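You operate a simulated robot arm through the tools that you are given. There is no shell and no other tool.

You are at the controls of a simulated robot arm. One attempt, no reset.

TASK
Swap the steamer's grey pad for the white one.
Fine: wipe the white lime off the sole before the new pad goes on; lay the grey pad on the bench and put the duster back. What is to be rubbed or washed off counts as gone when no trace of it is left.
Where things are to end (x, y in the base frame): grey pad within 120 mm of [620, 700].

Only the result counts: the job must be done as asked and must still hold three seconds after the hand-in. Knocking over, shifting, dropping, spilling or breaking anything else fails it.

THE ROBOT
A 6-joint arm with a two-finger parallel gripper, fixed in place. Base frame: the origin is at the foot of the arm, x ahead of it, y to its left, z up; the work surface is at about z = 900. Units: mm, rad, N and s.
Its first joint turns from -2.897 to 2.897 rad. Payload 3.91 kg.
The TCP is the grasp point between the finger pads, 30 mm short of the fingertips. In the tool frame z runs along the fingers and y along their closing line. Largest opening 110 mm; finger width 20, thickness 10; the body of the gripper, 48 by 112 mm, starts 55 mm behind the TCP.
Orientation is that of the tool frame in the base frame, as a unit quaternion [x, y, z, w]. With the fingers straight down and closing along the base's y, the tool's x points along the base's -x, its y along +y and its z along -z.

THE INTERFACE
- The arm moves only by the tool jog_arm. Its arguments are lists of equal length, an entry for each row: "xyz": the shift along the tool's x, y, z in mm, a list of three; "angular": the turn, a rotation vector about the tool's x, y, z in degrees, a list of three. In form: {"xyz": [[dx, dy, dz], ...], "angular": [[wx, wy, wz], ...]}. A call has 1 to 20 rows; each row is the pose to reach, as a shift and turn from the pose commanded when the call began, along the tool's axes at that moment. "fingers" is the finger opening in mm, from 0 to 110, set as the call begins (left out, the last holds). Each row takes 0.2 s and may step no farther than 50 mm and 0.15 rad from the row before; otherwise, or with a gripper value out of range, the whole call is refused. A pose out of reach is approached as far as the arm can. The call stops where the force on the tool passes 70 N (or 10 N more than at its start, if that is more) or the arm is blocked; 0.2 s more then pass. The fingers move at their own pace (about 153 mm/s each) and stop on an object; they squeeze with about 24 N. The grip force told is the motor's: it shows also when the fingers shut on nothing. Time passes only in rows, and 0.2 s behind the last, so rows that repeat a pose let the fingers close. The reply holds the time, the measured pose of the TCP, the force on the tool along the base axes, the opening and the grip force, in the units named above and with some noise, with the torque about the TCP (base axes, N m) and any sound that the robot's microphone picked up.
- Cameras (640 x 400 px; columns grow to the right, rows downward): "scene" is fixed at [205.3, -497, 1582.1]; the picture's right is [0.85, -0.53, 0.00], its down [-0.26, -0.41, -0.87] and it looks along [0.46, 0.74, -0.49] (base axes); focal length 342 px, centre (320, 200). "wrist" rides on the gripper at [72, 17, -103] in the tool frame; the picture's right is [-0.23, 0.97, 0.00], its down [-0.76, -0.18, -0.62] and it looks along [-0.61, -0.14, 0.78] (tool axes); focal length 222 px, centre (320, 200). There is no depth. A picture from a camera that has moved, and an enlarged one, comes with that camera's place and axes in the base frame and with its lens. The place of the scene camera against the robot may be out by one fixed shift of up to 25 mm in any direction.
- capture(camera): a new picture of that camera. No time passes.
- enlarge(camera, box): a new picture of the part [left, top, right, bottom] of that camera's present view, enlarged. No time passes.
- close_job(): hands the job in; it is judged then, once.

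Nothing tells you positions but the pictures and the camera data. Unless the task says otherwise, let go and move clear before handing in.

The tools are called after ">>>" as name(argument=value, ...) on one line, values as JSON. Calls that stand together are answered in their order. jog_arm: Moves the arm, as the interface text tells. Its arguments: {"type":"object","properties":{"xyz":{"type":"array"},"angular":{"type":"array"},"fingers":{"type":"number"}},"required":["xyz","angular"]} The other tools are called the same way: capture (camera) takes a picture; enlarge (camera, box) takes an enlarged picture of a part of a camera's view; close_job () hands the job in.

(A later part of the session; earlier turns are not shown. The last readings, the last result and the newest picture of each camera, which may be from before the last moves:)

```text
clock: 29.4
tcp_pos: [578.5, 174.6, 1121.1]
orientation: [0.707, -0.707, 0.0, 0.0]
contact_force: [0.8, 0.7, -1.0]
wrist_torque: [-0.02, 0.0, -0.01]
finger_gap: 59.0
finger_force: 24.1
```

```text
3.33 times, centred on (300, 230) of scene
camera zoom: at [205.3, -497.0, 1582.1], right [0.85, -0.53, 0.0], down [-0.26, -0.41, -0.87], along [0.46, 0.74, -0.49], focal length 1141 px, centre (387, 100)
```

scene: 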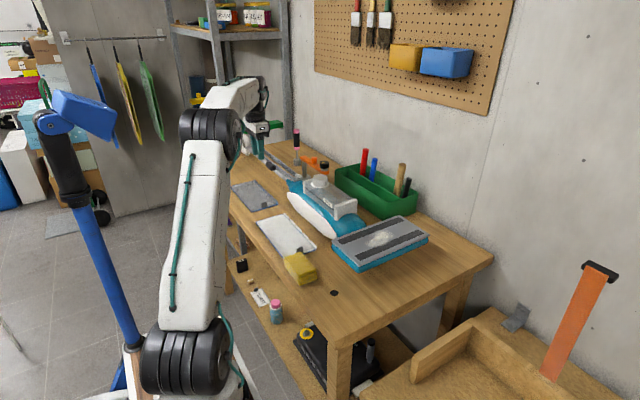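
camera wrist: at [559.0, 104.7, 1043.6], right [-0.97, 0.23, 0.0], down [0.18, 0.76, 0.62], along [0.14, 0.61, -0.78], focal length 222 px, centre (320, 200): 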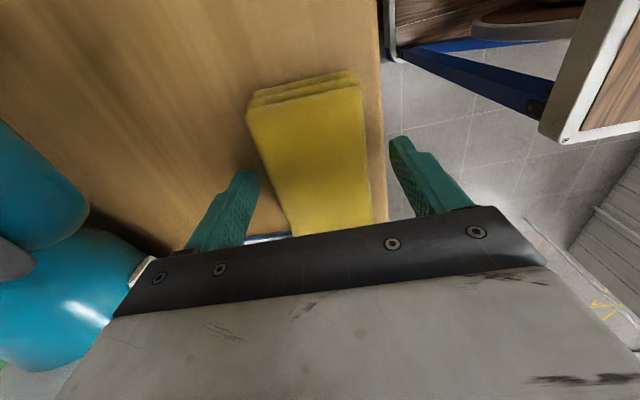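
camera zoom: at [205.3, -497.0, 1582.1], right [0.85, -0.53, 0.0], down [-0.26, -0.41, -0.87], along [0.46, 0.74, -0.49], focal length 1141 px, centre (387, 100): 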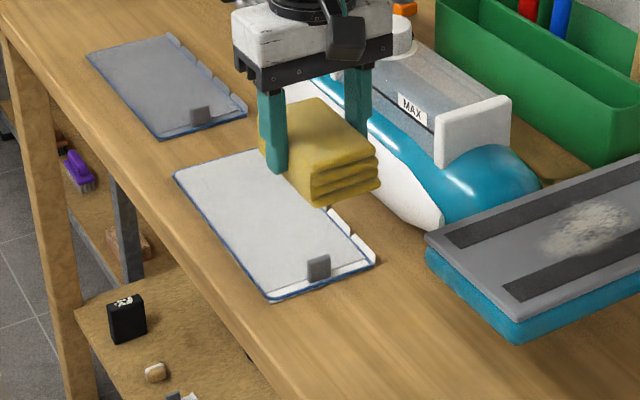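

The lime patch covers roughly x 730–832, y 52–107 on the sole at z≈1009. I'll carry the duster to the −x end of the patch and lower to just above the sole.

>>> jog_arm(xyz=[[19.6, -27, 0], [39.2, -54, 0], [58.8, -81, 0], [78.4, -108, 0], [98, -135.5, 0], [98, -135.5, 25], [98, -135.5, 45], [98, -135.5, 58], [98, -135.5, 62], [98, -135.5, 62]], angular=[[0, 0, 0], [0, 0, 0], [0, 0, 0], [0, 0, 0], [0, 0, 0], [0, 0, 0], [0, 0, 0], [0, 0, 0], [0, 0, 0], [0, 0, 0]])

>>> enlarge(camera="scene", box=[310, 190, 440, 290])

>>> capture(camera="wrist")

```text
clock: 31.6
tcp_pos: [712.8, 80.3, 1058.0]
orientation: [-0.707, 0.707, 0.0, 0.001]
contact_force: [0.1, -0.4, -0.7]
wrist_torque: [0.0, 0.0, 0.01]
finger_gap: 59.4
finger_force: 23.9
```

```text
4.00 times, centred on (375, 240) of scene
camera zoom: at [205.3, -497.0, 1582.1], right [0.85, -0.53, 0.0], down [-0.26, -0.41, -0.87], along [0.46, 0.74, -0.49], focal length 1370 px, centre (100, 40)
```

zoom: 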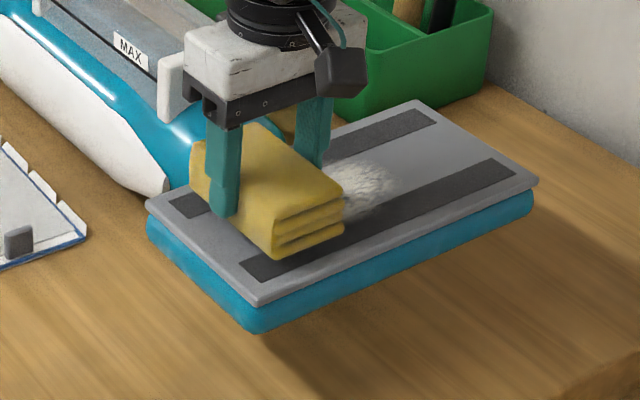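

```text
taken
camera wrist: at [695.8, 6.5, 1160.8], right [-0.97, 0.23, 0.0], down [0.18, 0.76, 0.62], along [0.14, 0.61, -0.78], focal length 222 px, centre (320, 200)
```

wrist: 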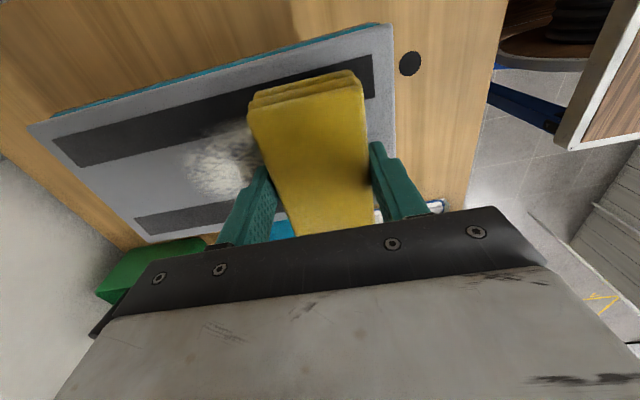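

The duster is just above the sole. I'll lower in small steps to get light contact.

>>> jog_arm(xyz=[[0, 0, 2], [0, 0, 4], [0, 0, 6], [0, 0, 6]], angular=[[0, 0, 0], [0, 0, 0], [0, 0, 0], [0, 0, 0]])

```text
clock: 32.6
tcp_pos: [712.8, 80.3, 1052.4]
orientation: [-0.707, 0.708, 0.0, 0.0]
contact_force: [0.7, -0.1, -0.8]
wrist_torque: [0.0, 0.02, -0.01]
finger_gap: 59.0
finger_force: 24.4
```

>>> jog_arm(xyz=[[0, 0, 1], [0, 0, 2], [0, 0, 2]], angular=[[0, 0, 0], [0, 0, 0], [0, 0, 0]])

```text
clock: 33.4
tcp_pos: [712.6, 80.4, 1050.8]
orientation: [0.707, -0.707, 0.0, -0.001]
contact_force: [-1.7, -0.5, 0.0]
wrist_torque: [0.01, -0.05, 0.0]
finger_gap: 59.4
finger_force: 24.0
```

>>> jog_arm(xyz=[[0, 0, 1], [0, 0, 1.5], [0, 0, 1.5]], angular=[[0, 0, 0], [0, 0, 0], [0, 0, 0]])

>>> enlarge(camera="scene", box=[340, 210, 420, 270])

```text
clock: 34.2
tcp_pos: [712.5, 81.0, 1050.4]
orientation: [0.707, -0.707, 0.001, -0.002]
contact_force: [-1.6, 2.5, 14.3]
wrist_torque: [0.09, 0.34, -0.03]
finger_gap: 59.2
finger_force: 24.2
```

```text
6.67 times, centred on (380, 240) of scene
camera zoom: at [205.3, -497.0, 1582.1], right [0.85, -0.53, 0.0], down [-0.26, -0.41, -0.87], along [0.46, 0.74, -0.49], focal length 2282 px, centre (-80, -67)
```

zoom: 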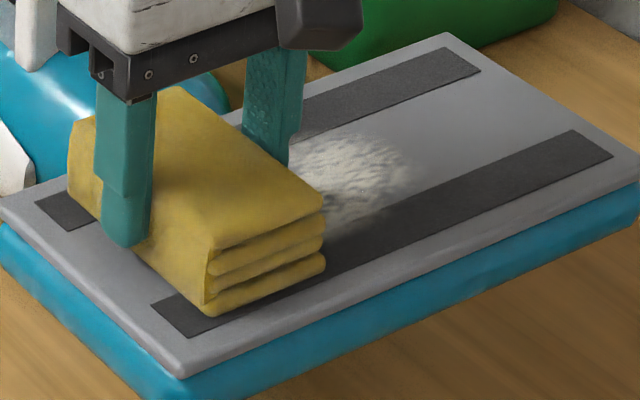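

Light contact is made at about 14 N. I'll ease off slightly and wipe along x across the patch and back, then check.

>>> jog_arm(xyz=[[0, -20, -0.3], [0, -40, -0.3], [0, -60, -0.3], [0, -80, -0.3], [0, -100, -0.3], [0, -120, -0.3], [0, -140, -0.3]], angular=[[0, 0, 0], [0, 0, 0], [0, 0, 0], [0, 0, 0], [0, 0, 0], [0, 0, 0], [0, 0, 0]])

>>> enlarge(camera="scene", box=[320, 190, 440, 280])

```text
clock: 35.8
tcp_pos: [854.1, 81.8, 1048.8]
orientation: [-0.707, 0.707, -0.001, 0.002]
contact_force: [-9.5, -0.2, 22.4]
wrist_torque: [-0.02, 0.31, -0.07]
finger_gap: 59.3
finger_force: 23.7
```

```text
4.44 times, centred on (380, 235) of scene
camera zoom: at [205.3, -497.0, 1582.1], right [0.85, -0.53, 0.0], down [-0.26, -0.41, -0.87], along [0.46, 0.74, -0.49], focal length 1522 px, centre (53, 44)
```

zoom: 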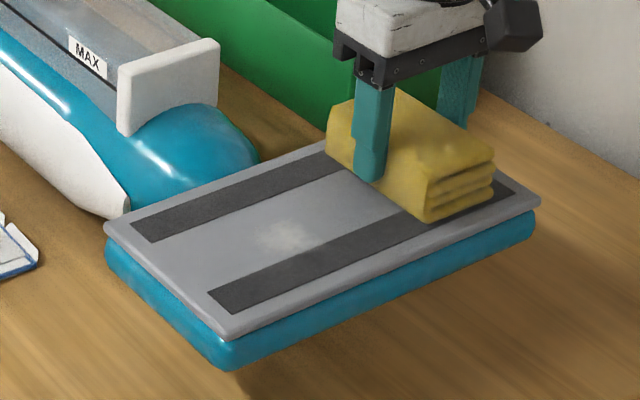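

Most of the lime is gone after one stroke, with a faint trace left around x≈750. I'll wipe back and forth again.

>>> jog_arm(xyz=[[0, 20, 0], [0, 40, 0], [0, 60, 0.1], [0, 80, 0.2], [0, 100, 0.3], [0, 120, 0.3], [0, 140, 0.3], [0, 120, 0.3], [0, 100, 0.3], [0, 80, 0.2], [0, 60, 0.1], [0, 40, 0], [0, 20, 0], [0, 0, 0], [0, 25, 0], [0, 50, 0], [0, 75, 0.1], [0, 100, 0.3], [0, 125, 0.3], [0, 145, 0.3]], angular=[[0, 0, 0], [0, 0, 0], [0, 0, 0], [0, 0, 0], [0, 0, 0], [0, 0, 0], [0, 0, 0], [0, 0, 0], [0, 0, 0], [0, 0, 0], [0, 0, 0], [0, 0, 0], [0, 0, 0], [0, 0, 0], [0, 0, 0], [0, 0, 0], [0, 0, 0], [0, 0, 0], [0, 0, 0], [0, 0, 0]])

>>> enlarge(camera="scene", box=[320, 190, 440, 280])

>>> capture(camera="wrist")

```text
clock: 40.0
tcp_pos: [707.7, 80.0, 1048.8]
orientation: [0.707, -0.707, 0.0, -0.001]
contact_force: [0.3, -0.4, 10.9]
wrist_torque: [-0.01, 0.06, 0.0]
finger_gap: 59.1
finger_force: 24.0
```

```text
4.44 times, centred on (380, 235) of scene
camera zoom: at [205.3, -497.0, 1582.1], right [0.85, -0.53, 0.0], down [-0.26, -0.41, -0.87], along [0.46, 0.74, -0.49], focal length 1522 px, centre (53, 44)
```

zoom: 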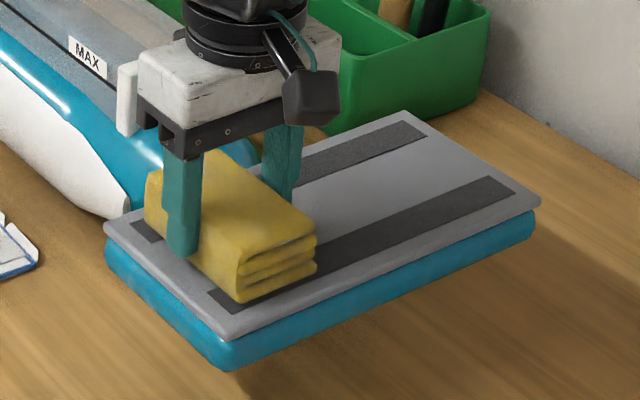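

```text
taken
camera wrist: at [690.1, 6.4, 1152.0], right [-0.97, 0.23, 0.0], down [0.18, 0.76, 0.62], along [0.14, 0.61, -0.78], focal length 222 px, centre (320, 200)
```

wrist: 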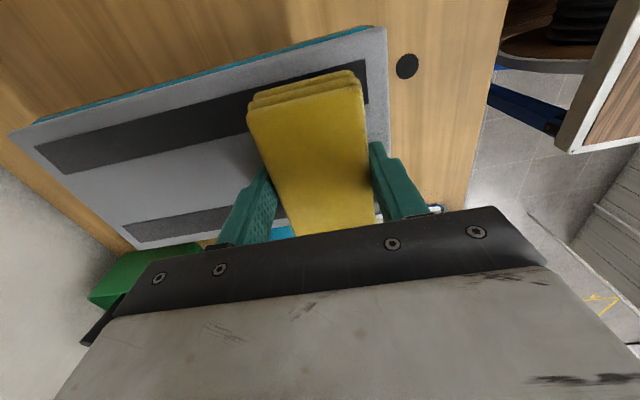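

The visible part of the sole looks clean and the head hasn't moved. I'll make a few more passes with small y offsets for thoroughness, ending at the far end.

>>> jog_arm(xyz=[[-6, -5, 0], [-6, -30, 0], [-6, -55, 0], [-6, -80, -0.1], [-6, -105, -0.2], [-6, -130, -0.3], [0, -140, -0.3], [6, -130, -0.3], [6, -105, -0.2], [6, -80, -0.1], [6, -55, 0], [6, -30, 0], [6, -5, 0], [0, 0, 0], [0, -25, 0], [0, -50, 0], [0, -75, -0.1], [0, -100, -0.2], [0, -125, -0.3], [0, -150, -0.3]], angular=[[0, 0, 0], [0, 0, 0], [0, 0, 0], [0, 0, 0], [0, 0, 0], [0, 0, 0], [0, 0, 0], [0, 0, 0], [0, 0, 0], [0, 0, 0], [0, 0, 0], [0, 0, 0], [0, 0, 0], [0, 0, 0], [0, 0, 0], [0, 0, 0], [0, 0, 0], [0, 0, 0], [0, 0, 0], [0, 0, 0]])

>>> enlarge(camera="scene", box=[330, 200, 420, 270])

>>> capture(camera="wrist")

```text
clock: 44.2
tcp_pos: [856.7, 80.5, 1048.7]
orientation: [0.707, -0.707, 0.001, -0.001]
contact_force: [-4.8, -0.2, 8.8]
wrist_torque: [0.0, 0.12, 0.02]
finger_gap: 59.0
finger_force: 23.6
```

```text
5.71 times, centred on (375, 235) of scene
camera zoom: at [205.3, -497.0, 1582.1], right [0.85, -0.53, 0.0], down [-0.26, -0.41, -0.87], along [0.46, 0.74, -0.49], focal length 1956 px, centre (6, 0)
```

zoom: 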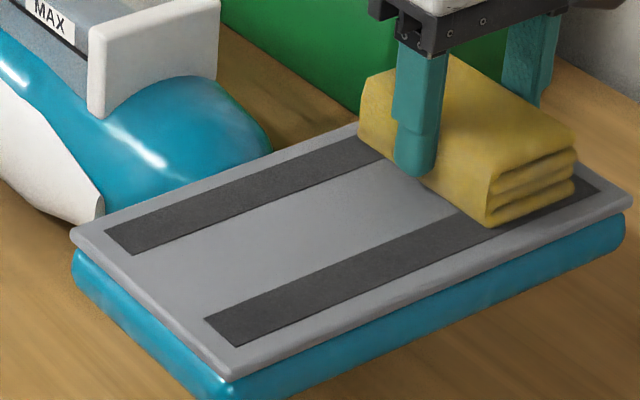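

```text
taken
camera wrist: at [839.7, 7.0, 1151.7], right [-0.97, 0.23, 0.0], down [0.18, 0.76, 0.62], along [0.14, 0.61, -0.78], focal length 222 px, centre (320, 200)
```

wrist: 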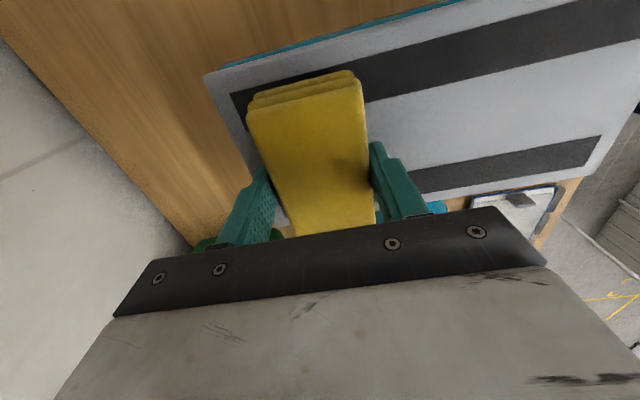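

The sole looks clean. I'll lift the duster off and inspect the whole sole up close.

>>> jog_arm(xyz=[[0, 0, -10], [0, 0, -40], [0, 0, -75], [0, 0, -75]], angular=[[0, 0, 0], [0, 0, 0], [0, 0, 0], [0, 0, 0]])

>>> enlarge(camera="wrist", box=[360, 0, 640, 190])

>>> enlarge(camera="scene", box=[345, 210, 425, 260])

```text
clock: 45.2
tcp_pos: [857.1, 80.1, 1124.8]
orientation: [0.707, -0.707, 0.001, -0.001]
contact_force: [0.3, 0.9, -0.5]
wrist_torque: [0.01, 0.03, -0.01]
finger_gap: 59.2
finger_force: 24.2
```

```text
2.11 times, centred on (500, 95) of wrist
camera zoom: at [840.8, 6.7, 1228.3], right [-0.97, 0.23, 0.0], down [0.18, 0.76, 0.62], along [0.14, 0.61, -0.78], focal length 468 px, centre (-59, 421)
```

zoom: 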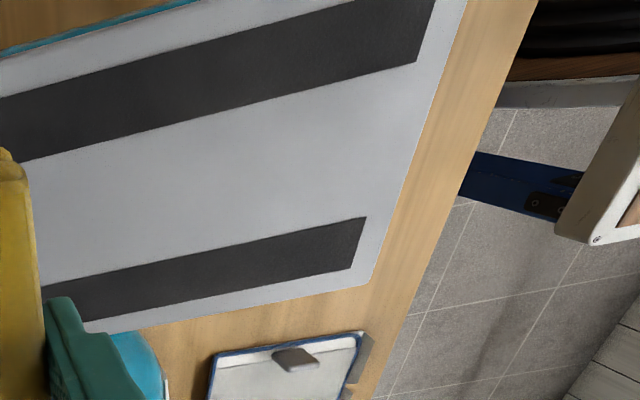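

```text
8.00 times, centred on (385, 235) of scene
camera zoom: at [205.3, -497.0, 1582.1], right [0.85, -0.53, 0.0], down [-0.26, -0.41, -0.87], along [0.46, 0.74, -0.49], focal length 2739 px, centre (-200, -80)
```

zoom: 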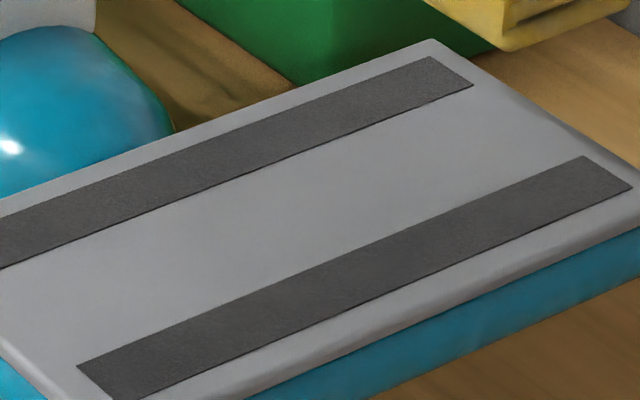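

The sole is uniformly clean. I'll carry the duster back to its original spot at (576.5, 178).

>>> jog_arm(xyz=[[-12.2, 35, 0], [-24.5, 70.1, 0], [-36.7, 105.2, 0], [-49, 140.2, 0], [-61.2, 175.3, 0], [-73.5, 210.4, 0], [-85.7, 245.4, 0], [-98, 280.5, 0], [-98, 280.5, 40], [-98, 280.5, 80], [-98, 280.5, 120], [-98, 280.5, 150], [-98, 280.5, 170], [-98, 280.5, 178], [-98, 280.5, 178]], angular=[[0, 0, 0], [0, 0, 0], [0, 0, 0], [0, 0, 0], [0, 0, 0], [0, 0, 0], [0, 0, 0], [0, 0, 0], [0, 0, 0], [0, 0, 0], [0, 0, 0], [0, 0, 0], [0, 0, 0], [0, 0, 0], [0, 0, 0]])

>>> enlarge(camera="scene", box=[260, 220, 340, 300])

```text
clock: 48.4
tcp_pos: [577.2, 178.4, 945.3]
orientation: [0.707, -0.707, 0.0, -0.001]
contact_force: [-0.2, 1.0, -0.9]
wrist_torque: [-0.02, -0.02, 0.0]
finger_gap: 59.4
finger_force: 23.9
```

```text
5.00 times, centred on (300, 260) of scene
camera zoom: at [205.3, -497.0, 1582.1], right [0.85, -0.53, 0.0], down [-0.26, -0.41, -0.87], along [0.46, 0.74, -0.49], focal length 1712 px, centre (420, -100)
```

zoom: 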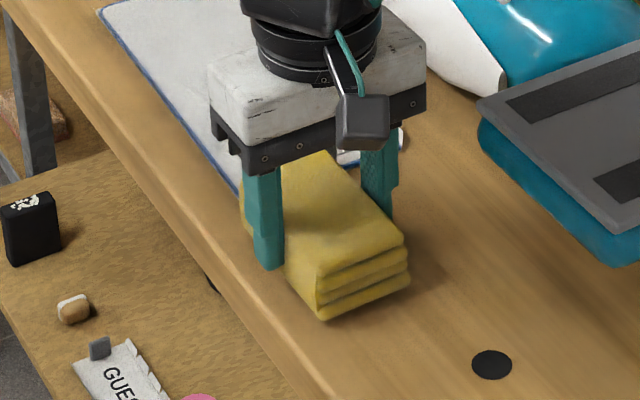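

>>> jog_arm(xyz=[[0, 0, 2], [0, 0, 4], [0, 0, 5], [0, 0, 5]], angular=[[0, 0, 0], [0, 0, 0], [0, 0, 0], [0, 0, 0]])

>>> enlarge(camera="scene", box=[260, 220, 340, 300])

```text
clock: 49.4
tcp_pos: [577.8, 179.8, 941.4]
orientation: [0.707, -0.707, 0.001, 0.0]
contact_force: [0.5, 0.4, 0.1]
wrist_torque: [0.02, 0.0, 0.01]
finger_gap: 59.2
finger_force: 23.7
```

```text
5.00 times, centred on (300, 260) of scene
camera zoom: at [205.3, -497.0, 1582.1], right [0.85, -0.53, 0.0], down [-0.26, -0.41, -0.87], along [0.46, 0.74, -0.49], focal length 1712 px, centre (420, -100)
```

zoom: 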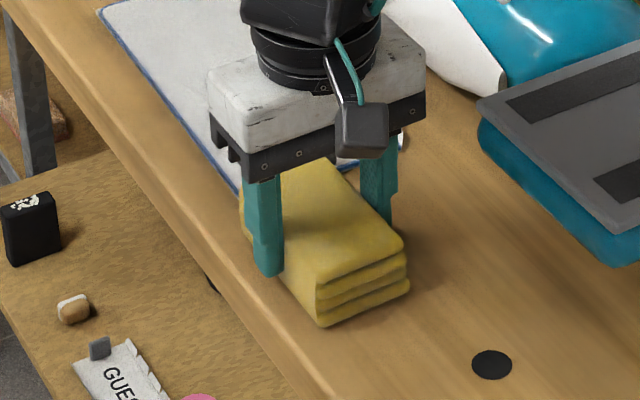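

>>> jog_arm(xyz=[[0, 0, 0.7], [0, 0, 1.4], [0, 0, 1.4]], angular=[[0, 0, 0], [0, 0, 0], [0, 0, 0]])

```text
clock: 50.2
tcp_pos: [577.7, 177.8, 940.2]
orientation: [-0.707, 0.707, -0.001, 0.001]
contact_force: [0.5, 0.2, 0.9]
wrist_torque: [-0.01, 0.01, 0.01]
finger_gap: 59.1
finger_force: 24.3
```

>>> jog_arm(xyz=[[0, 0, 0.6], [0, 0, 1.2], [0, 0, 1.2]], angular=[[0, 0, 0], [0, 0, 0], [0, 0, 0]])

```text
clock: 51.0
tcp_pos: [577.1, 178.6, 939.6]
orientation: [-0.707, 0.707, -0.001, 0.002]
contact_force: [0.0, -3.7, 25.9]
wrist_torque: [-0.27, 0.24, -0.02]
finger_gap: 59.3
finger_force: 25.0
```

The duster is back on the bench at its original place. I'll ease off, open the fingers and rise.

>>> jog_arm(xyz=[[0, 0, -0.8], [0, 0, -0.8]], angular=[[0, 0, 0], [0, 0, 0]])

>>> jog_arm(xyz=[[0, 0, 0], [0, 0, 0], [0, 0, 0]], angular=[[0, 0, 0], [0, 0, 0], [0, 0, 0]], fingers=90)

>>> jog_arm(xyz=[[0, 0, -15], [0, 0, -45], [0, 0, -80], [0, 0, -120], [0, 0, -160], [0, 0, -190]], angular=[[0, 0, 0], [0, 0, 0], [0, 0, 0], [0, 0, 0], [0, 0, 0], [0, 0, 0]])

>>> capture(camera="wrist")

>>> enlarge(camera="scene", box=[220, 160, 440, 300])

```text
clock: 51.6
tcp_pos: [577.9, 178.7, 939.9]
orientation: [0.708, -0.707, 0.0, -0.002]
contact_force: [5.2, -0.8, 10.2]
wrist_torque: [0.09, -0.23, -0.05]
finger_gap: 59.5
finger_force: 24.6
```

```text
clock: 52.4
tcp_pos: [576.3, 178.7, 940.2]
orientation: [-0.707, 0.707, -0.001, 0.001]
contact_force: [-0.2, -0.1, -1.1]
wrist_torque: [-0.02, 0.01, -0.03]
finger_gap: 90.0
finger_force: 0.1
```

```text
clock: 53.8
tcp_pos: [578.0, 178.4, 1128.5]
orientation: [-0.707, 0.707, -0.001, 0.001]
contact_force: [0.6, 0.4, -0.4]
wrist_torque: [0.01, 0.02, -0.01]
finger_gap: 90.2
finger_force: 0.1
```

```text
taken
camera wrist: at [561.2, 104.6, 1231.5], right [-0.97, 0.23, 0.0], down [0.18, 0.76, 0.62], along [0.14, 0.61, -0.78], focal length 222 px, centre (320, 200)
```

wrist: 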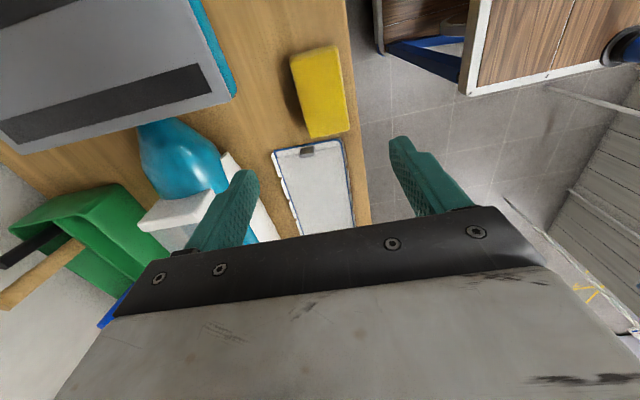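

```text
2.86 times, centred on (330, 230) of scene
camera zoom: at [205.3, -497.0, 1582.1], right [0.85, -0.53, 0.0], down [-0.26, -0.41, -0.87], along [0.46, 0.74, -0.49], focal length 978 px, centre (291, 114)
```

zoom: 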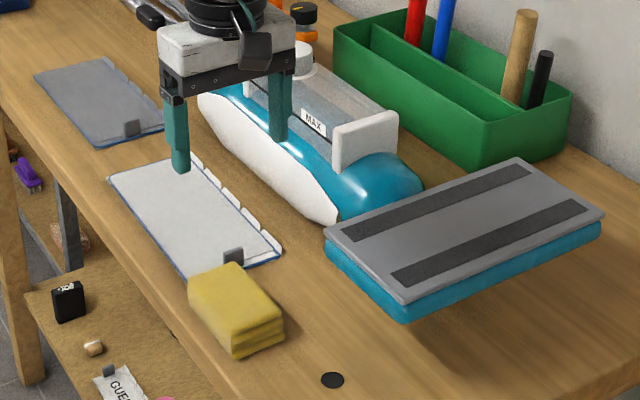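

The duster is back and the sole is clean. Next I'll go above the white pad's tab in the default finger orientation and measure the pad's position and yaw.

>>> jog_arm(xyz=[[-10, -4.1, 0], [-20, -8.2, 0], [-30, -12.3, 0], [-40, -16.4, 0], [-50, -20.5, 0], [-60, -24.5, 0], [-70, -28.6, 0], [-80, -32.7, 0], [-90, -36.8, 0], [-100, -40.9, 0], [-110, -45, 0], [-110, -45, 0]], angular=[[0, 0, 8.18], [0, 0, 16.36], [0, 0, 24.55], [0, 0, 32.73], [0, 0, 40.91], [0, 0, 49.09], [0, 0, 57.27], [0, 0, 65.45], [0, 0, 73.64], [0, 0, 81.82], [0, 0, 90], [0, 0, 90]])

>>> capture(camera="wrist")

>>> enlarge(camera="wrist", box=[230, 0, 550, 150])

```text
clock: 56.4
tcp_pos: [621.9, 289.1, 1128.2]
orientation: [0.001, 1.0, 0.001, 0.001]
contact_force: [-0.2, 0.1, -0.1]
wrist_torque: [-0.02, 0.0, 0.0]
finger_gap: 89.8
finger_force: 0.2
```

```text
taken
camera wrist: at [548.7, 304.1, 1232.3], right [0.23, 0.97, 0.0], down [0.76, -0.18, 0.62], along [0.61, -0.14, -0.78], focal length 222 px, centre (320, 200)
```

wrist: 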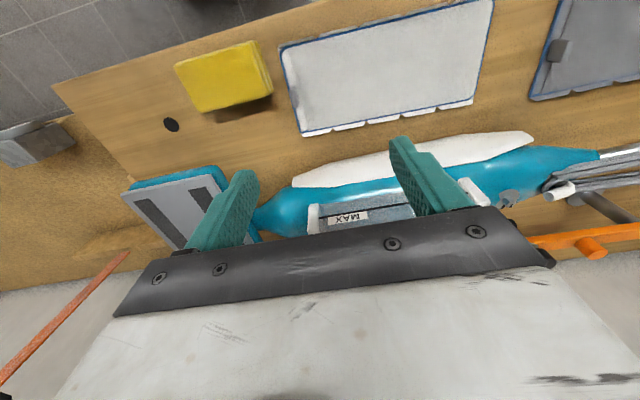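

```text
2.00 times, centred on (390, 75) of wrist
camera zoom: at [548.7, 304.1, 1232.3], right [0.23, 0.97, 0.0], down [0.76, -0.18, 0.62], along [0.61, -0.14, -0.78], focal length 444 px, centre (180, 450)
```

zoom: 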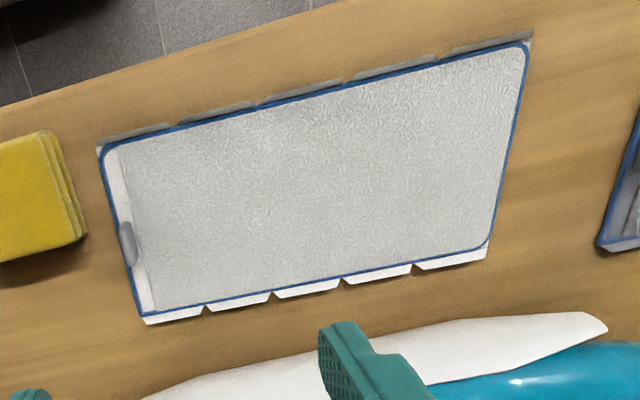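

The white pad lies at about −2° yaw with its tab near (616, 253), close to the duster's corner. I'll hover over the tab with a narrow opening, aligned to its yaw, and check before going down.

>>> jog_arm(xyz=[[2.6, -17, 10], [5.2, -35, 20], [5.2, -35, 55], [5.2, -35, 95], [5.2, -35, 130], [5.2, -35, 155], [5.2, -35, 165], [5.2, -35, 165]], angular=[[0, 0, 1], [0, 0, 2.1], [0, 0, 2.1], [0, 0, 2.1], [0, 0, 2.1], [0, 0, 2.1], [0, 0, 2.1], [0, 0, 2.1]], fingers=18)

>>> enlarge(camera="wrist", box=[200, 60, 440, 230])

>>> enlarge(camera="scene", box=[270, 210, 340, 270])

```text
clock: 58.2
tcp_pos: [619.2, 254.1, 963.5]
orientation: [0.018, 1.0, 0.0, 0.001]
contact_force: [-0.5, 1.0, 0.2]
wrist_torque: [0.02, 0.01, 0.01]
finger_gap: 18.2
finger_force: 0.1
```

```text
2.35 times, centred on (320, 145) of wrist
camera zoom: at [546.1, 272.0, 1067.2], right [0.26, 0.96, 0.0], down [0.75, -0.21, 0.62], along [0.6, -0.16, -0.78], focal length 523 px, centre (320, 329)
```

zoom: 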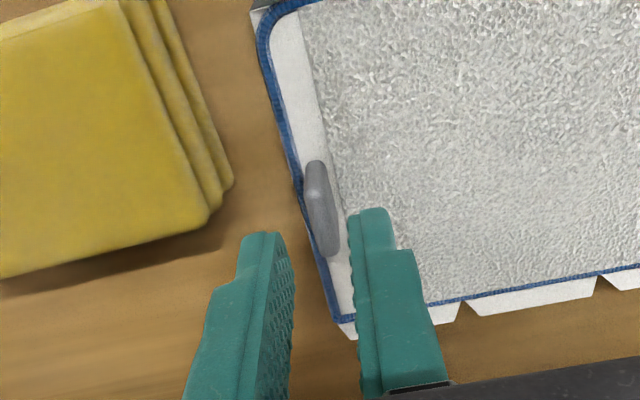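

```text
6.67 times, centred on (305, 240) of scene
camera zoom: at [205.3, -497.0, 1582.1], right [0.85, -0.53, 0.0], down [-0.26, -0.41, -0.87], along [0.46, 0.74, -0.49], focal length 2282 px, centre (420, -67)
```

zoom: 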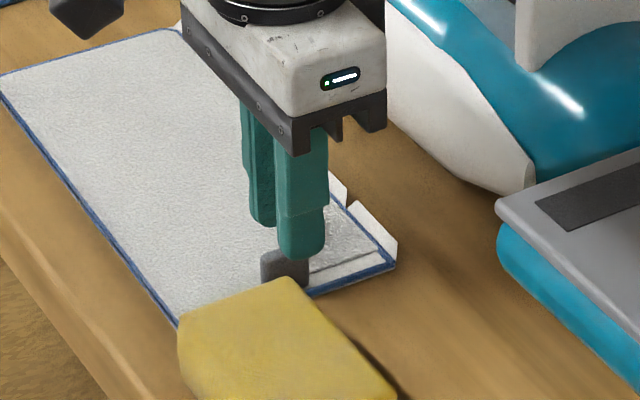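

The tab sits between the narrowly open fingers with clearance to the duster. I'll descend to the same grip height I used for the grey pad.

>>> jog_arm(xyz=[[2.5, 0, 7], [2.5, 0, 14], [2.5, 0, 19], [2.5, 0, 22], [2.5, 0, 22]], angular=[[0, 0, 0], [0, 0, 0], [0, 0, 0], [0, 0, 0], [0, 0, 0]])

>>> enlarge(camera="wrist", box=[200, 60, 440, 230])

>>> enlarge(camera="scene", box=[270, 210, 340, 270])

```text
clock: 59.4
tcp_pos: [614.7, 252.7, 942.4]
orientation: [0.018, 1.0, 0.0, 0.001]
contact_force: [0.7, 0.3, 0.3]
wrist_torque: [0.01, 0.02, 0.0]
finger_gap: 17.9
finger_force: 0.0
```

```text
2.35 times, centred on (320, 145) of wrist
camera zoom: at [542.3, 272.4, 1045.0], right [0.26, 0.96, 0.0], down [0.75, -0.21, 0.62], along [0.6, -0.16, -0.78], focal length 523 px, centre (320, 329)
```

zoom: 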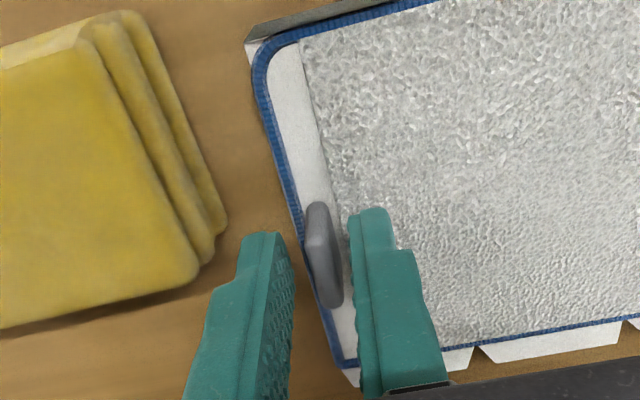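

```text
6.67 times, centred on (305, 240) of scene
camera zoom: at [205.3, -497.0, 1582.1], right [0.85, -0.53, 0.0], down [-0.26, -0.41, -0.87], along [0.46, 0.74, -0.49], focal length 2282 px, centre (420, -67)
```

zoom: 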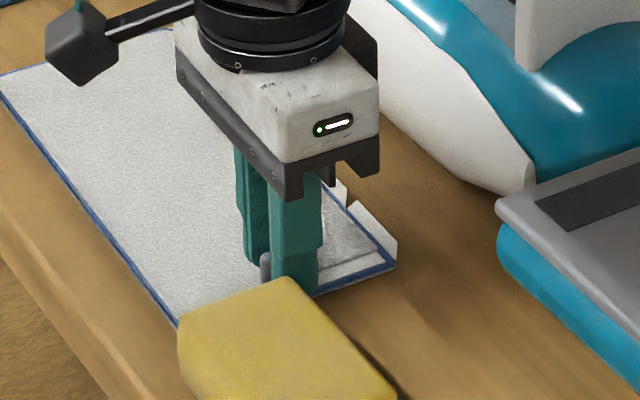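

The tab is about 2 mm off centre, so I'll trim the position and then close on it.

>>> jog_arm(xyz=[[1.5, 1.8, 0], [1.5, 1.8, 0]], angular=[[0, 0, 0], [0, 0, 0]])

>>> jog_arm(xyz=[[0, 0, 0], [0, 0, 0], [0, 0, 0]], angular=[[0, 0, 0], [0, 0, 0], [0, 0, 0]], fingers=0)

>>> enlarge(camera="wrist", box=[200, 0, 640, 230])

>>> enlarge(camera="scene", box=[240, 190, 340, 290])

```text
clock: 60.0
tcp_pos: [612.6, 255.6, 942.8]
orientation: [0.019, 1.0, 0.0, 0.001]
contact_force: [-0.4, -0.4, 0.4]
wrist_torque: [-0.01, -0.01, 0.01]
finger_gap: 17.8
finger_force: 0.1
```

```text
clock: 60.8
tcp_pos: [612.6, 256.4, 941.9]
orientation: [0.019, 1.0, 0.001, 0.001]
contact_force: [-0.2, -0.6, -0.4]
wrist_torque: [0.0, -0.02, -0.02]
finger_gap: 5.1
finger_force: 23.8
```

```text
1.45 times, centred on (420, 115) of wrist
camera zoom: at [541.0, 274.0, 1045.3], right [0.26, 0.96, 0.0], down [0.75, -0.21, 0.62], along [0.6, -0.16, -0.78], focal length 323 px, centre (174, 324)
```

zoom: 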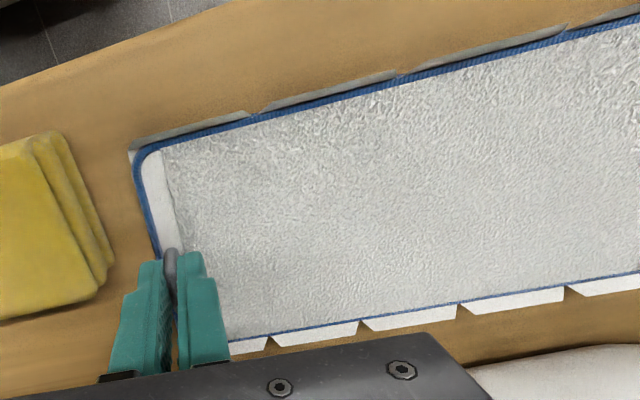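

```text
4.00 times, centred on (290, 240) of scene
camera zoom: at [205.3, -497.0, 1582.1], right [0.85, -0.53, 0.0], down [-0.26, -0.41, -0.87], along [0.46, 0.74, -0.49], focal length 1370 px, centre (440, 40)
```

zoom: 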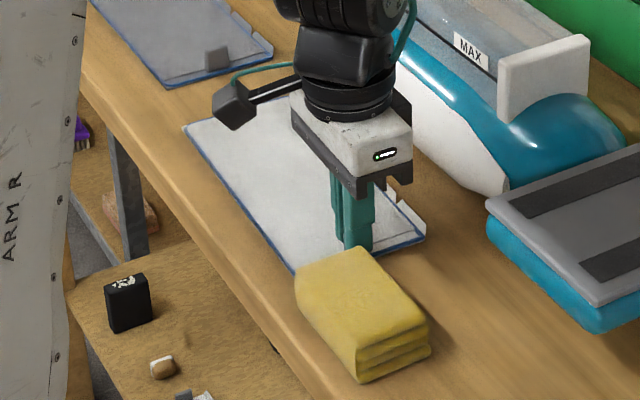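

The white pad's tab is gripped. I'll lift it straight up and check that it's held level.

>>> jog_arm(xyz=[[0, 0, -5], [0, 0, -15], [0, 0, -35], [0, 0, -65], [0, 0, -100], [0, 0, -135], [0, 0, -170], [0, 0, -205], [0, 0, -240], [0, 0, -260], [0, 0, -260]], angular=[[0, 0, 0], [0, 0, 0], [0, 0, 0], [0, 0, 0], [0, 0, 0], [0, 0, 0], [0, 0, 0], [0, 0, 0], [0, 0, 0], [0, 0, 0], [0, 0, 0]])

>>> capture(camera="wrist")

>>> capture(camera="scene")

```text
clock: 63.2
tcp_pos: [613.2, 254.1, 1201.9]
orientation: [0.019, 1.0, 0.002, 0.002]
contact_force: [0.1, -0.3, -0.5]
wrist_torque: [-0.05, -0.03, 0.02]
finger_gap: 5.6
finger_force: 24.2
```

```text
taken
camera wrist: at [541.0, 272.4, 1304.8], right [0.26, 0.96, 0.0], down [0.75, -0.21, 0.62], along [0.6, -0.16, -0.78], focal length 222 px, centre (320, 200)
```

wrist: 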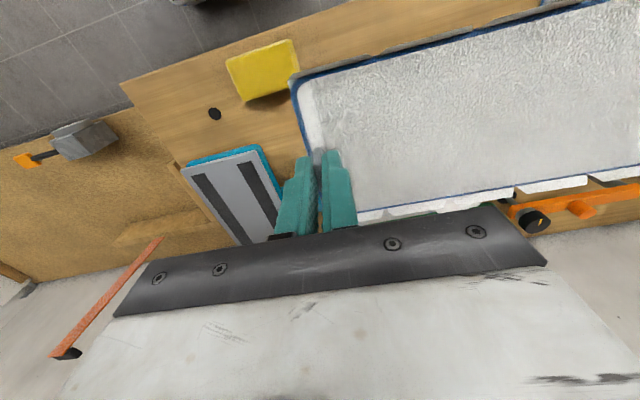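

```text
taken
```

scene: 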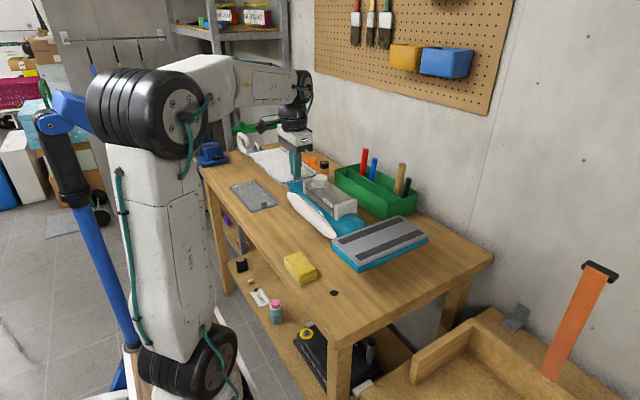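

The white pad is held level. I'll check the sole once more, then carry the pad over it, turning by about 92°.

>>> enlarge(camera="scene", box=[325, 205, 435, 275])

>>> enlarge(camera="wrist", box=[170, 130, 300, 250])

>>> jog_arm(xyz=[[-21.2, -12, 2.1], [-42.5, -23.9, 4.3], [-63.7, -35.9, 6.4], [-85, -47.9, 8.6], [-106.2, -59.9, 10.7], [-127.5, -71.8, 12.9], [-148.7, -83.8, 15], [-169.9, -95.8, 17.1], [-191.2, -107.7, 19.3], [-212.4, -119.7, 21.4], [-233.7, -131.7, 23.6], [-254.9, -143.7, 25.7], [-276.2, -155.6, 27.9], [-297.4, -167.6, 30], [-297.4, -167.6, 30]], angular=[[0, 0, -6.557], [0, 0, -13.114], [0, 0, -19.671], [0, 0, -26.229], [0, 0, -32.786], [0, 0, -39.343], [0, 0, -45.9], [0, 0, -52.457], [0, 0, -59.014], [0, 0, -65.571], [0, 0, -72.129], [0, 0, -78.686], [0, 0, -85.243], [0, 0, -91.8], [0, 0, -91.8]])

>>> capture(camera="wrist")

>>> enlarge(camera="scene", box=[300, 130, 460, 290])

```text
5.71 times, centred on (380, 240) of scene
camera zoom: at [205.3, -497.0, 1582.1], right [0.85, -0.53, 0.0], down [-0.26, -0.41, -0.87], along [0.46, 0.74, -0.49], focal length 1956 px, centre (-23, -29)
```

zoom: 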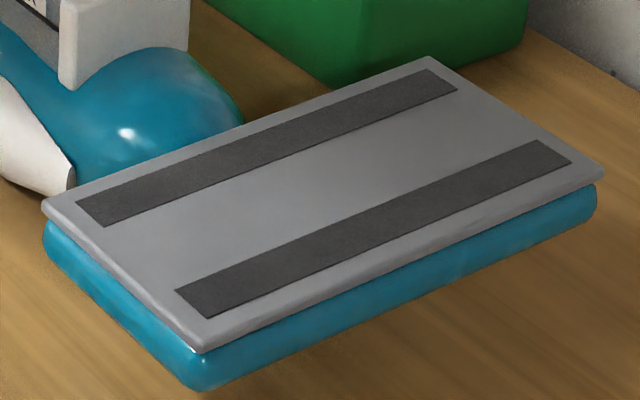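

```text
3.33 times, centred on (235, 190) of wrist
camera zoom: at [541.0, 272.4, 1304.8], right [0.26, 0.96, 0.0], down [0.75, -0.21, 0.62], along [0.6, -0.16, -0.78], focal length 740 px, centre (603, 233)
```

zoom: 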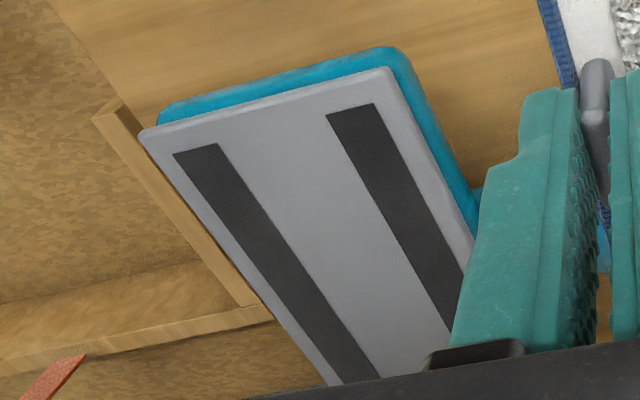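

```text
clock: 66.4
tcp_pos: [905.2, 75.8, 1170.2]
orientation: [-0.706, 0.708, -0.001, 0.001]
contact_force: [0.7, 0.0, 0.4]
wrist_torque: [-0.01, 0.01, 0.03]
finger_gap: 5.3
finger_force: 23.7
```

```text
taken
camera wrist: at [888.0, 2.5, 1273.5], right [-0.97, 0.23, 0.0], down [0.18, 0.76, 0.62], along [0.15, 0.61, -0.78], focal length 222 px, centre (320, 200)
```

wrist: 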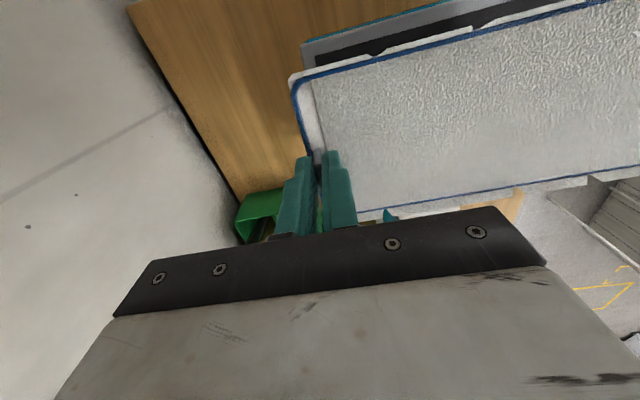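

```text
2.50 times, centred on (380, 210) of scene
camera zoom: at [205.3, -497.0, 1582.1], right [0.85, -0.53, 0.0], down [-0.26, -0.41, -0.87], along [0.46, 0.74, -0.49], focal length 856 px, centre (170, 175)
```

zoom: 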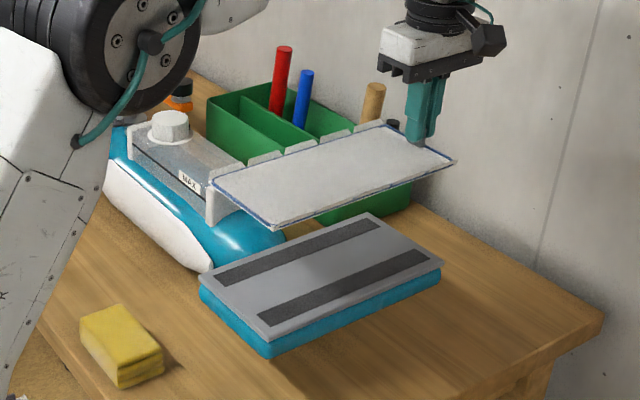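

The white pad is over the sole in the same pose the grey one had when lifted, and the sole shows no lime. I'll lower it most of the way.

>>> jog_arm(xyz=[[0, 0, 25], [0, 0, 50], [0, 0, 75], [0, 0, 92], [0, 0, 104], [0, 0, 104]], angular=[[0, 0, 0], [0, 0, 0], [0, 0, 0], [0, 0, 0], [0, 0, 0], [0, 0, 0]])

>>> capture(camera="wrist")

>>> enlarge(camera="scene", box=[320, 180, 450, 285])

```text
clock: 67.8
tcp_pos: [904.9, 76.7, 1069.2]
orientation: [-0.705, 0.709, -0.001, 0.002]
contact_force: [-0.3, 0.2, 0.3]
wrist_torque: [0.02, -0.02, 0.01]
finger_gap: 5.4
finger_force: 24.3
```

```text
taken
camera wrist: at [887.5, 4.0, 1171.3], right [-0.97, 0.23, 0.0], down [0.18, 0.76, 0.62], along [0.15, 0.61, -0.78], focal length 222 px, centre (320, 200)
```

wrist: 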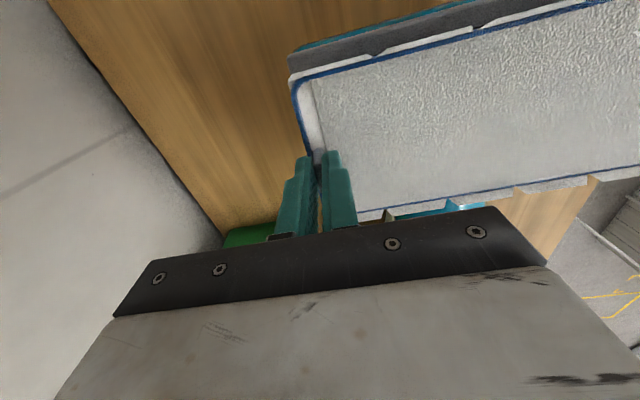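

```text
3.81 times, centred on (385, 232) of scene
camera zoom: at [205.3, -497.0, 1582.1], right [0.85, -0.53, 0.0], down [-0.26, -0.41, -0.87], along [0.46, 0.74, -0.49], focal length 1304 px, centre (72, 76)
```

zoom: 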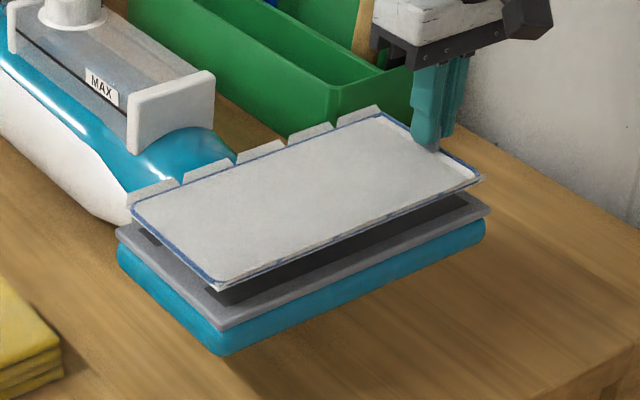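

The alignment looks good. I'll continue down slowly to contact.

>>> jog_arm(xyz=[[0, 0, 5], [0, 0, 10], [0, 0, 13], [0, 0, 15], [0, 0, 15]], angular=[[0, 0, 0], [0, 0, 0], [0, 0, 0], [0, 0, 0], [0, 0, 0]])

>>> enlarge(camera="scene", box=[320, 180, 450, 285])

>>> enlarge(camera="wrist", box=[240, 0, 640, 230])

```text
clock: 69.0
tcp_pos: [904.8, 77.2, 1053.8]
orientation: [-0.705, 0.709, 0.0, 0.0]
contact_force: [-0.6, -0.2, -0.2]
wrist_torque: [0.0, -0.01, -0.01]
finger_gap: 5.2
finger_force: 24.0
```

```text
3.81 times, centred on (385, 232) of scene
camera zoom: at [205.3, -497.0, 1582.1], right [0.85, -0.53, 0.0], down [-0.26, -0.41, -0.87], along [0.46, 0.74, -0.49], focal length 1304 px, centre (72, 76)
```

zoom: 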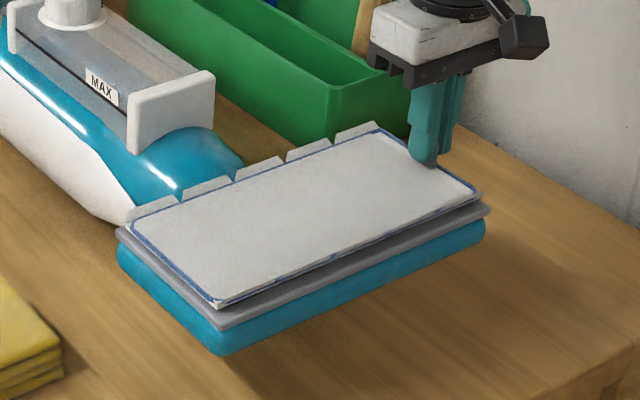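

```text
1.60 times, centred on (440, 115) of wrist
camera zoom: at [887.1, 3.6, 1156.5], right [-0.97, 0.23, 0.0], down [0.18, 0.76, 0.62], along [0.15, 0.61, -0.78], focal length 355 px, centre (128, 336)
```

zoom: 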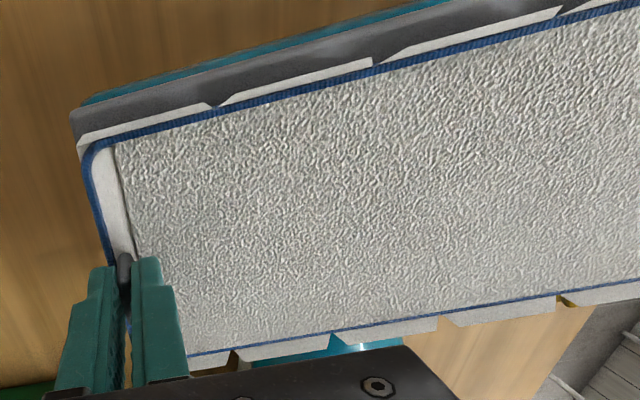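

>>> jog_arm(xyz=[[0, 0, 1], [0, 0, 2], [0, 0, 2]], angular=[[0, 0, 0], [0, 0, 0], [0, 0, 0]])

```text
clock: 69.8
tcp_pos: [905.5, 78.0, 1052.8]
orientation: [-0.705, 0.709, 0.0, 0.002]
contact_force: [-0.8, 0.0, 0.1]
wrist_torque: [0.02, -0.01, 0.01]
finger_gap: 5.6
finger_force: 23.9
```

>>> jog_arm(xyz=[[0, 0, 0.7], [0, 0, 1.4], [0, 0, 1.4]], angular=[[0, 0, 0], [0, 0, 0], [0, 0, 0]])

```text
clock: 70.6
tcp_pos: [904.3, 78.1, 1050.3]
orientation: [-0.705, 0.709, 0.0, 0.002]
contact_force: [1.4, 0.3, 4.4]
wrist_torque: [0.07, 0.03, -0.02]
finger_gap: 5.5
finger_force: 23.8
```

Contact has started. I'll press slightly further so the hook strips seat.

>>> jog_arm(xyz=[[0, 0, 0.6], [0, 0, 1.0], [0, 0, 1.0]], angular=[[0, 0, 0], [0, 0, 0], [0, 0, 0]])

>>> enlarge(camera="scene", box=[320, 180, 450, 285])

```text
clock: 71.4
tcp_pos: [905.1, 77.0, 1051.1]
orientation: [-0.705, 0.709, -0.001, 0.003]
contact_force: [10.0, 0.3, 12.3]
wrist_torque: [0.04, -0.17, -0.03]
finger_gap: 5.6
finger_force: 24.0
```

```text
3.81 times, centred on (385, 232) of scene
camera zoom: at [205.3, -497.0, 1582.1], right [0.85, -0.53, 0.0], down [-0.26, -0.41, -0.87], along [0.46, 0.74, -0.49], focal length 1304 px, centre (72, 76)
```

zoom: 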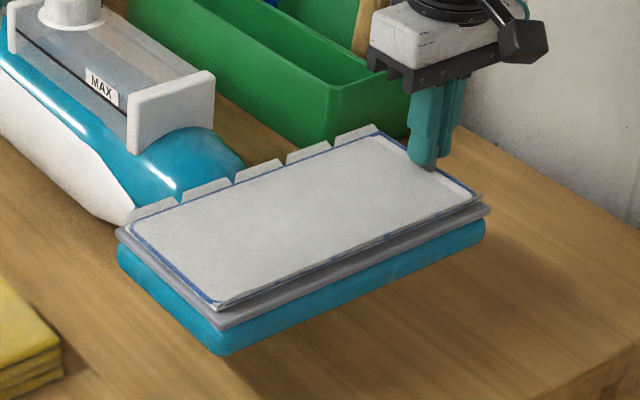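

The pad seems seated. I'll open the fingers in place and look.

>>> jog_arm(xyz=[[0, 0, 0], [0, 0, 0], [0, 0, 0]], angular=[[0, 0, 0], [0, 0, 0], [0, 0, 0]], fingers=35)

>>> enlarge(camera="scene", box=[320, 180, 450, 285])

>>> enlarge(camera="wrist", box=[240, 0, 640, 230])

```text
clock: 72.2
tcp_pos: [904.1, 76.2, 1051.1]
orientation: [-0.705, 0.709, 0.0, 0.001]
contact_force: [1.0, 0.5, 0.0]
wrist_torque: [0.01, -0.01, 0.02]
finger_gap: 35.2
finger_force: 0.0
```

```text
3.81 times, centred on (385, 232) of scene
camera zoom: at [205.3, -497.0, 1582.1], right [0.85, -0.53, 0.0], down [-0.26, -0.41, -0.87], along [0.46, 0.74, -0.49], focal length 1304 px, centre (72, 76)
```

zoom: 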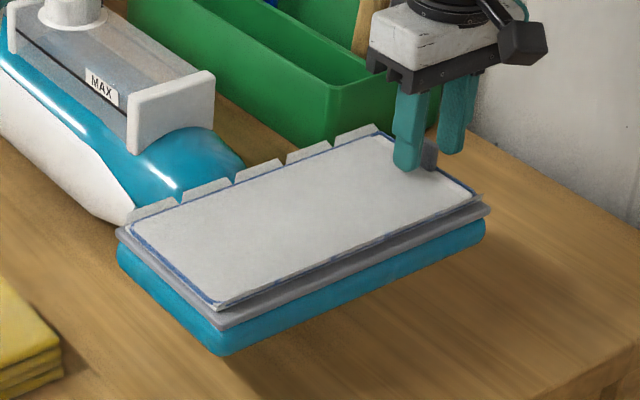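

```text
1.60 times, centred on (440, 115) of wrist
camera zoom: at [886.4, 3.5, 1152.5], right [-0.97, 0.23, 0.0], down [0.18, 0.76, 0.62], along [0.15, 0.61, -0.78], focal length 355 px, centre (128, 336)
```

zoom: 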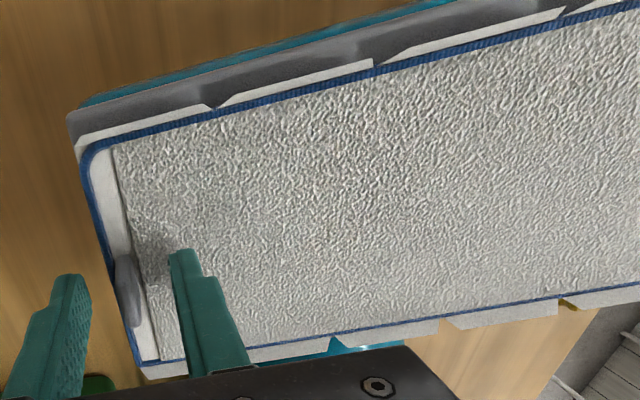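

>>> enlarge(camera="scene", box=[320, 200, 440, 275])

>>> enlarge(camera="scene", box=[330, 235, 380, 270])

```text
5.33 times, centred on (380, 238) of scene
camera zoom: at [205.3, -497.0, 1582.1], right [0.85, -0.53, 0.0], down [-0.26, -0.41, -0.87], along [0.46, 0.74, -0.49], focal length 1826 px, centre (0, 0)
```

zoom: 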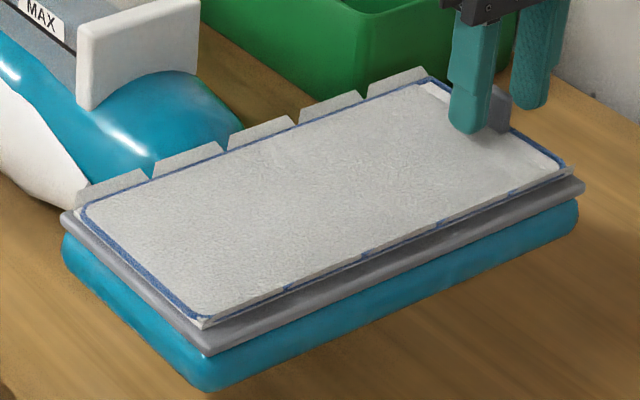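

```text
11.43 times, centred on (355, 252) of scene
camera zoom: at [205.3, -497.0, 1582.1], right [0.85, -0.53, 0.0], down [-0.26, -0.41, -0.87], along [0.46, 0.74, -0.49], focal length 3913 px, centre (-80, -400)
```

zoom: 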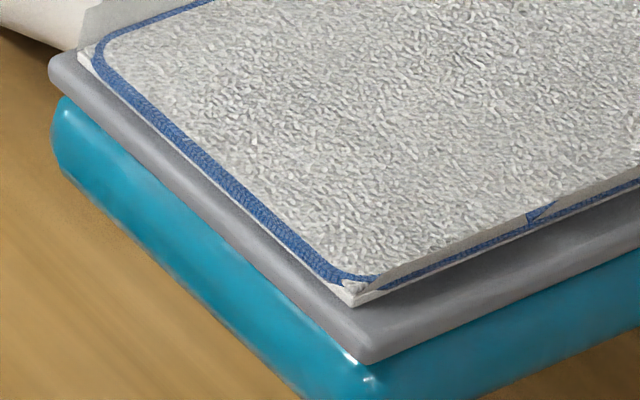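

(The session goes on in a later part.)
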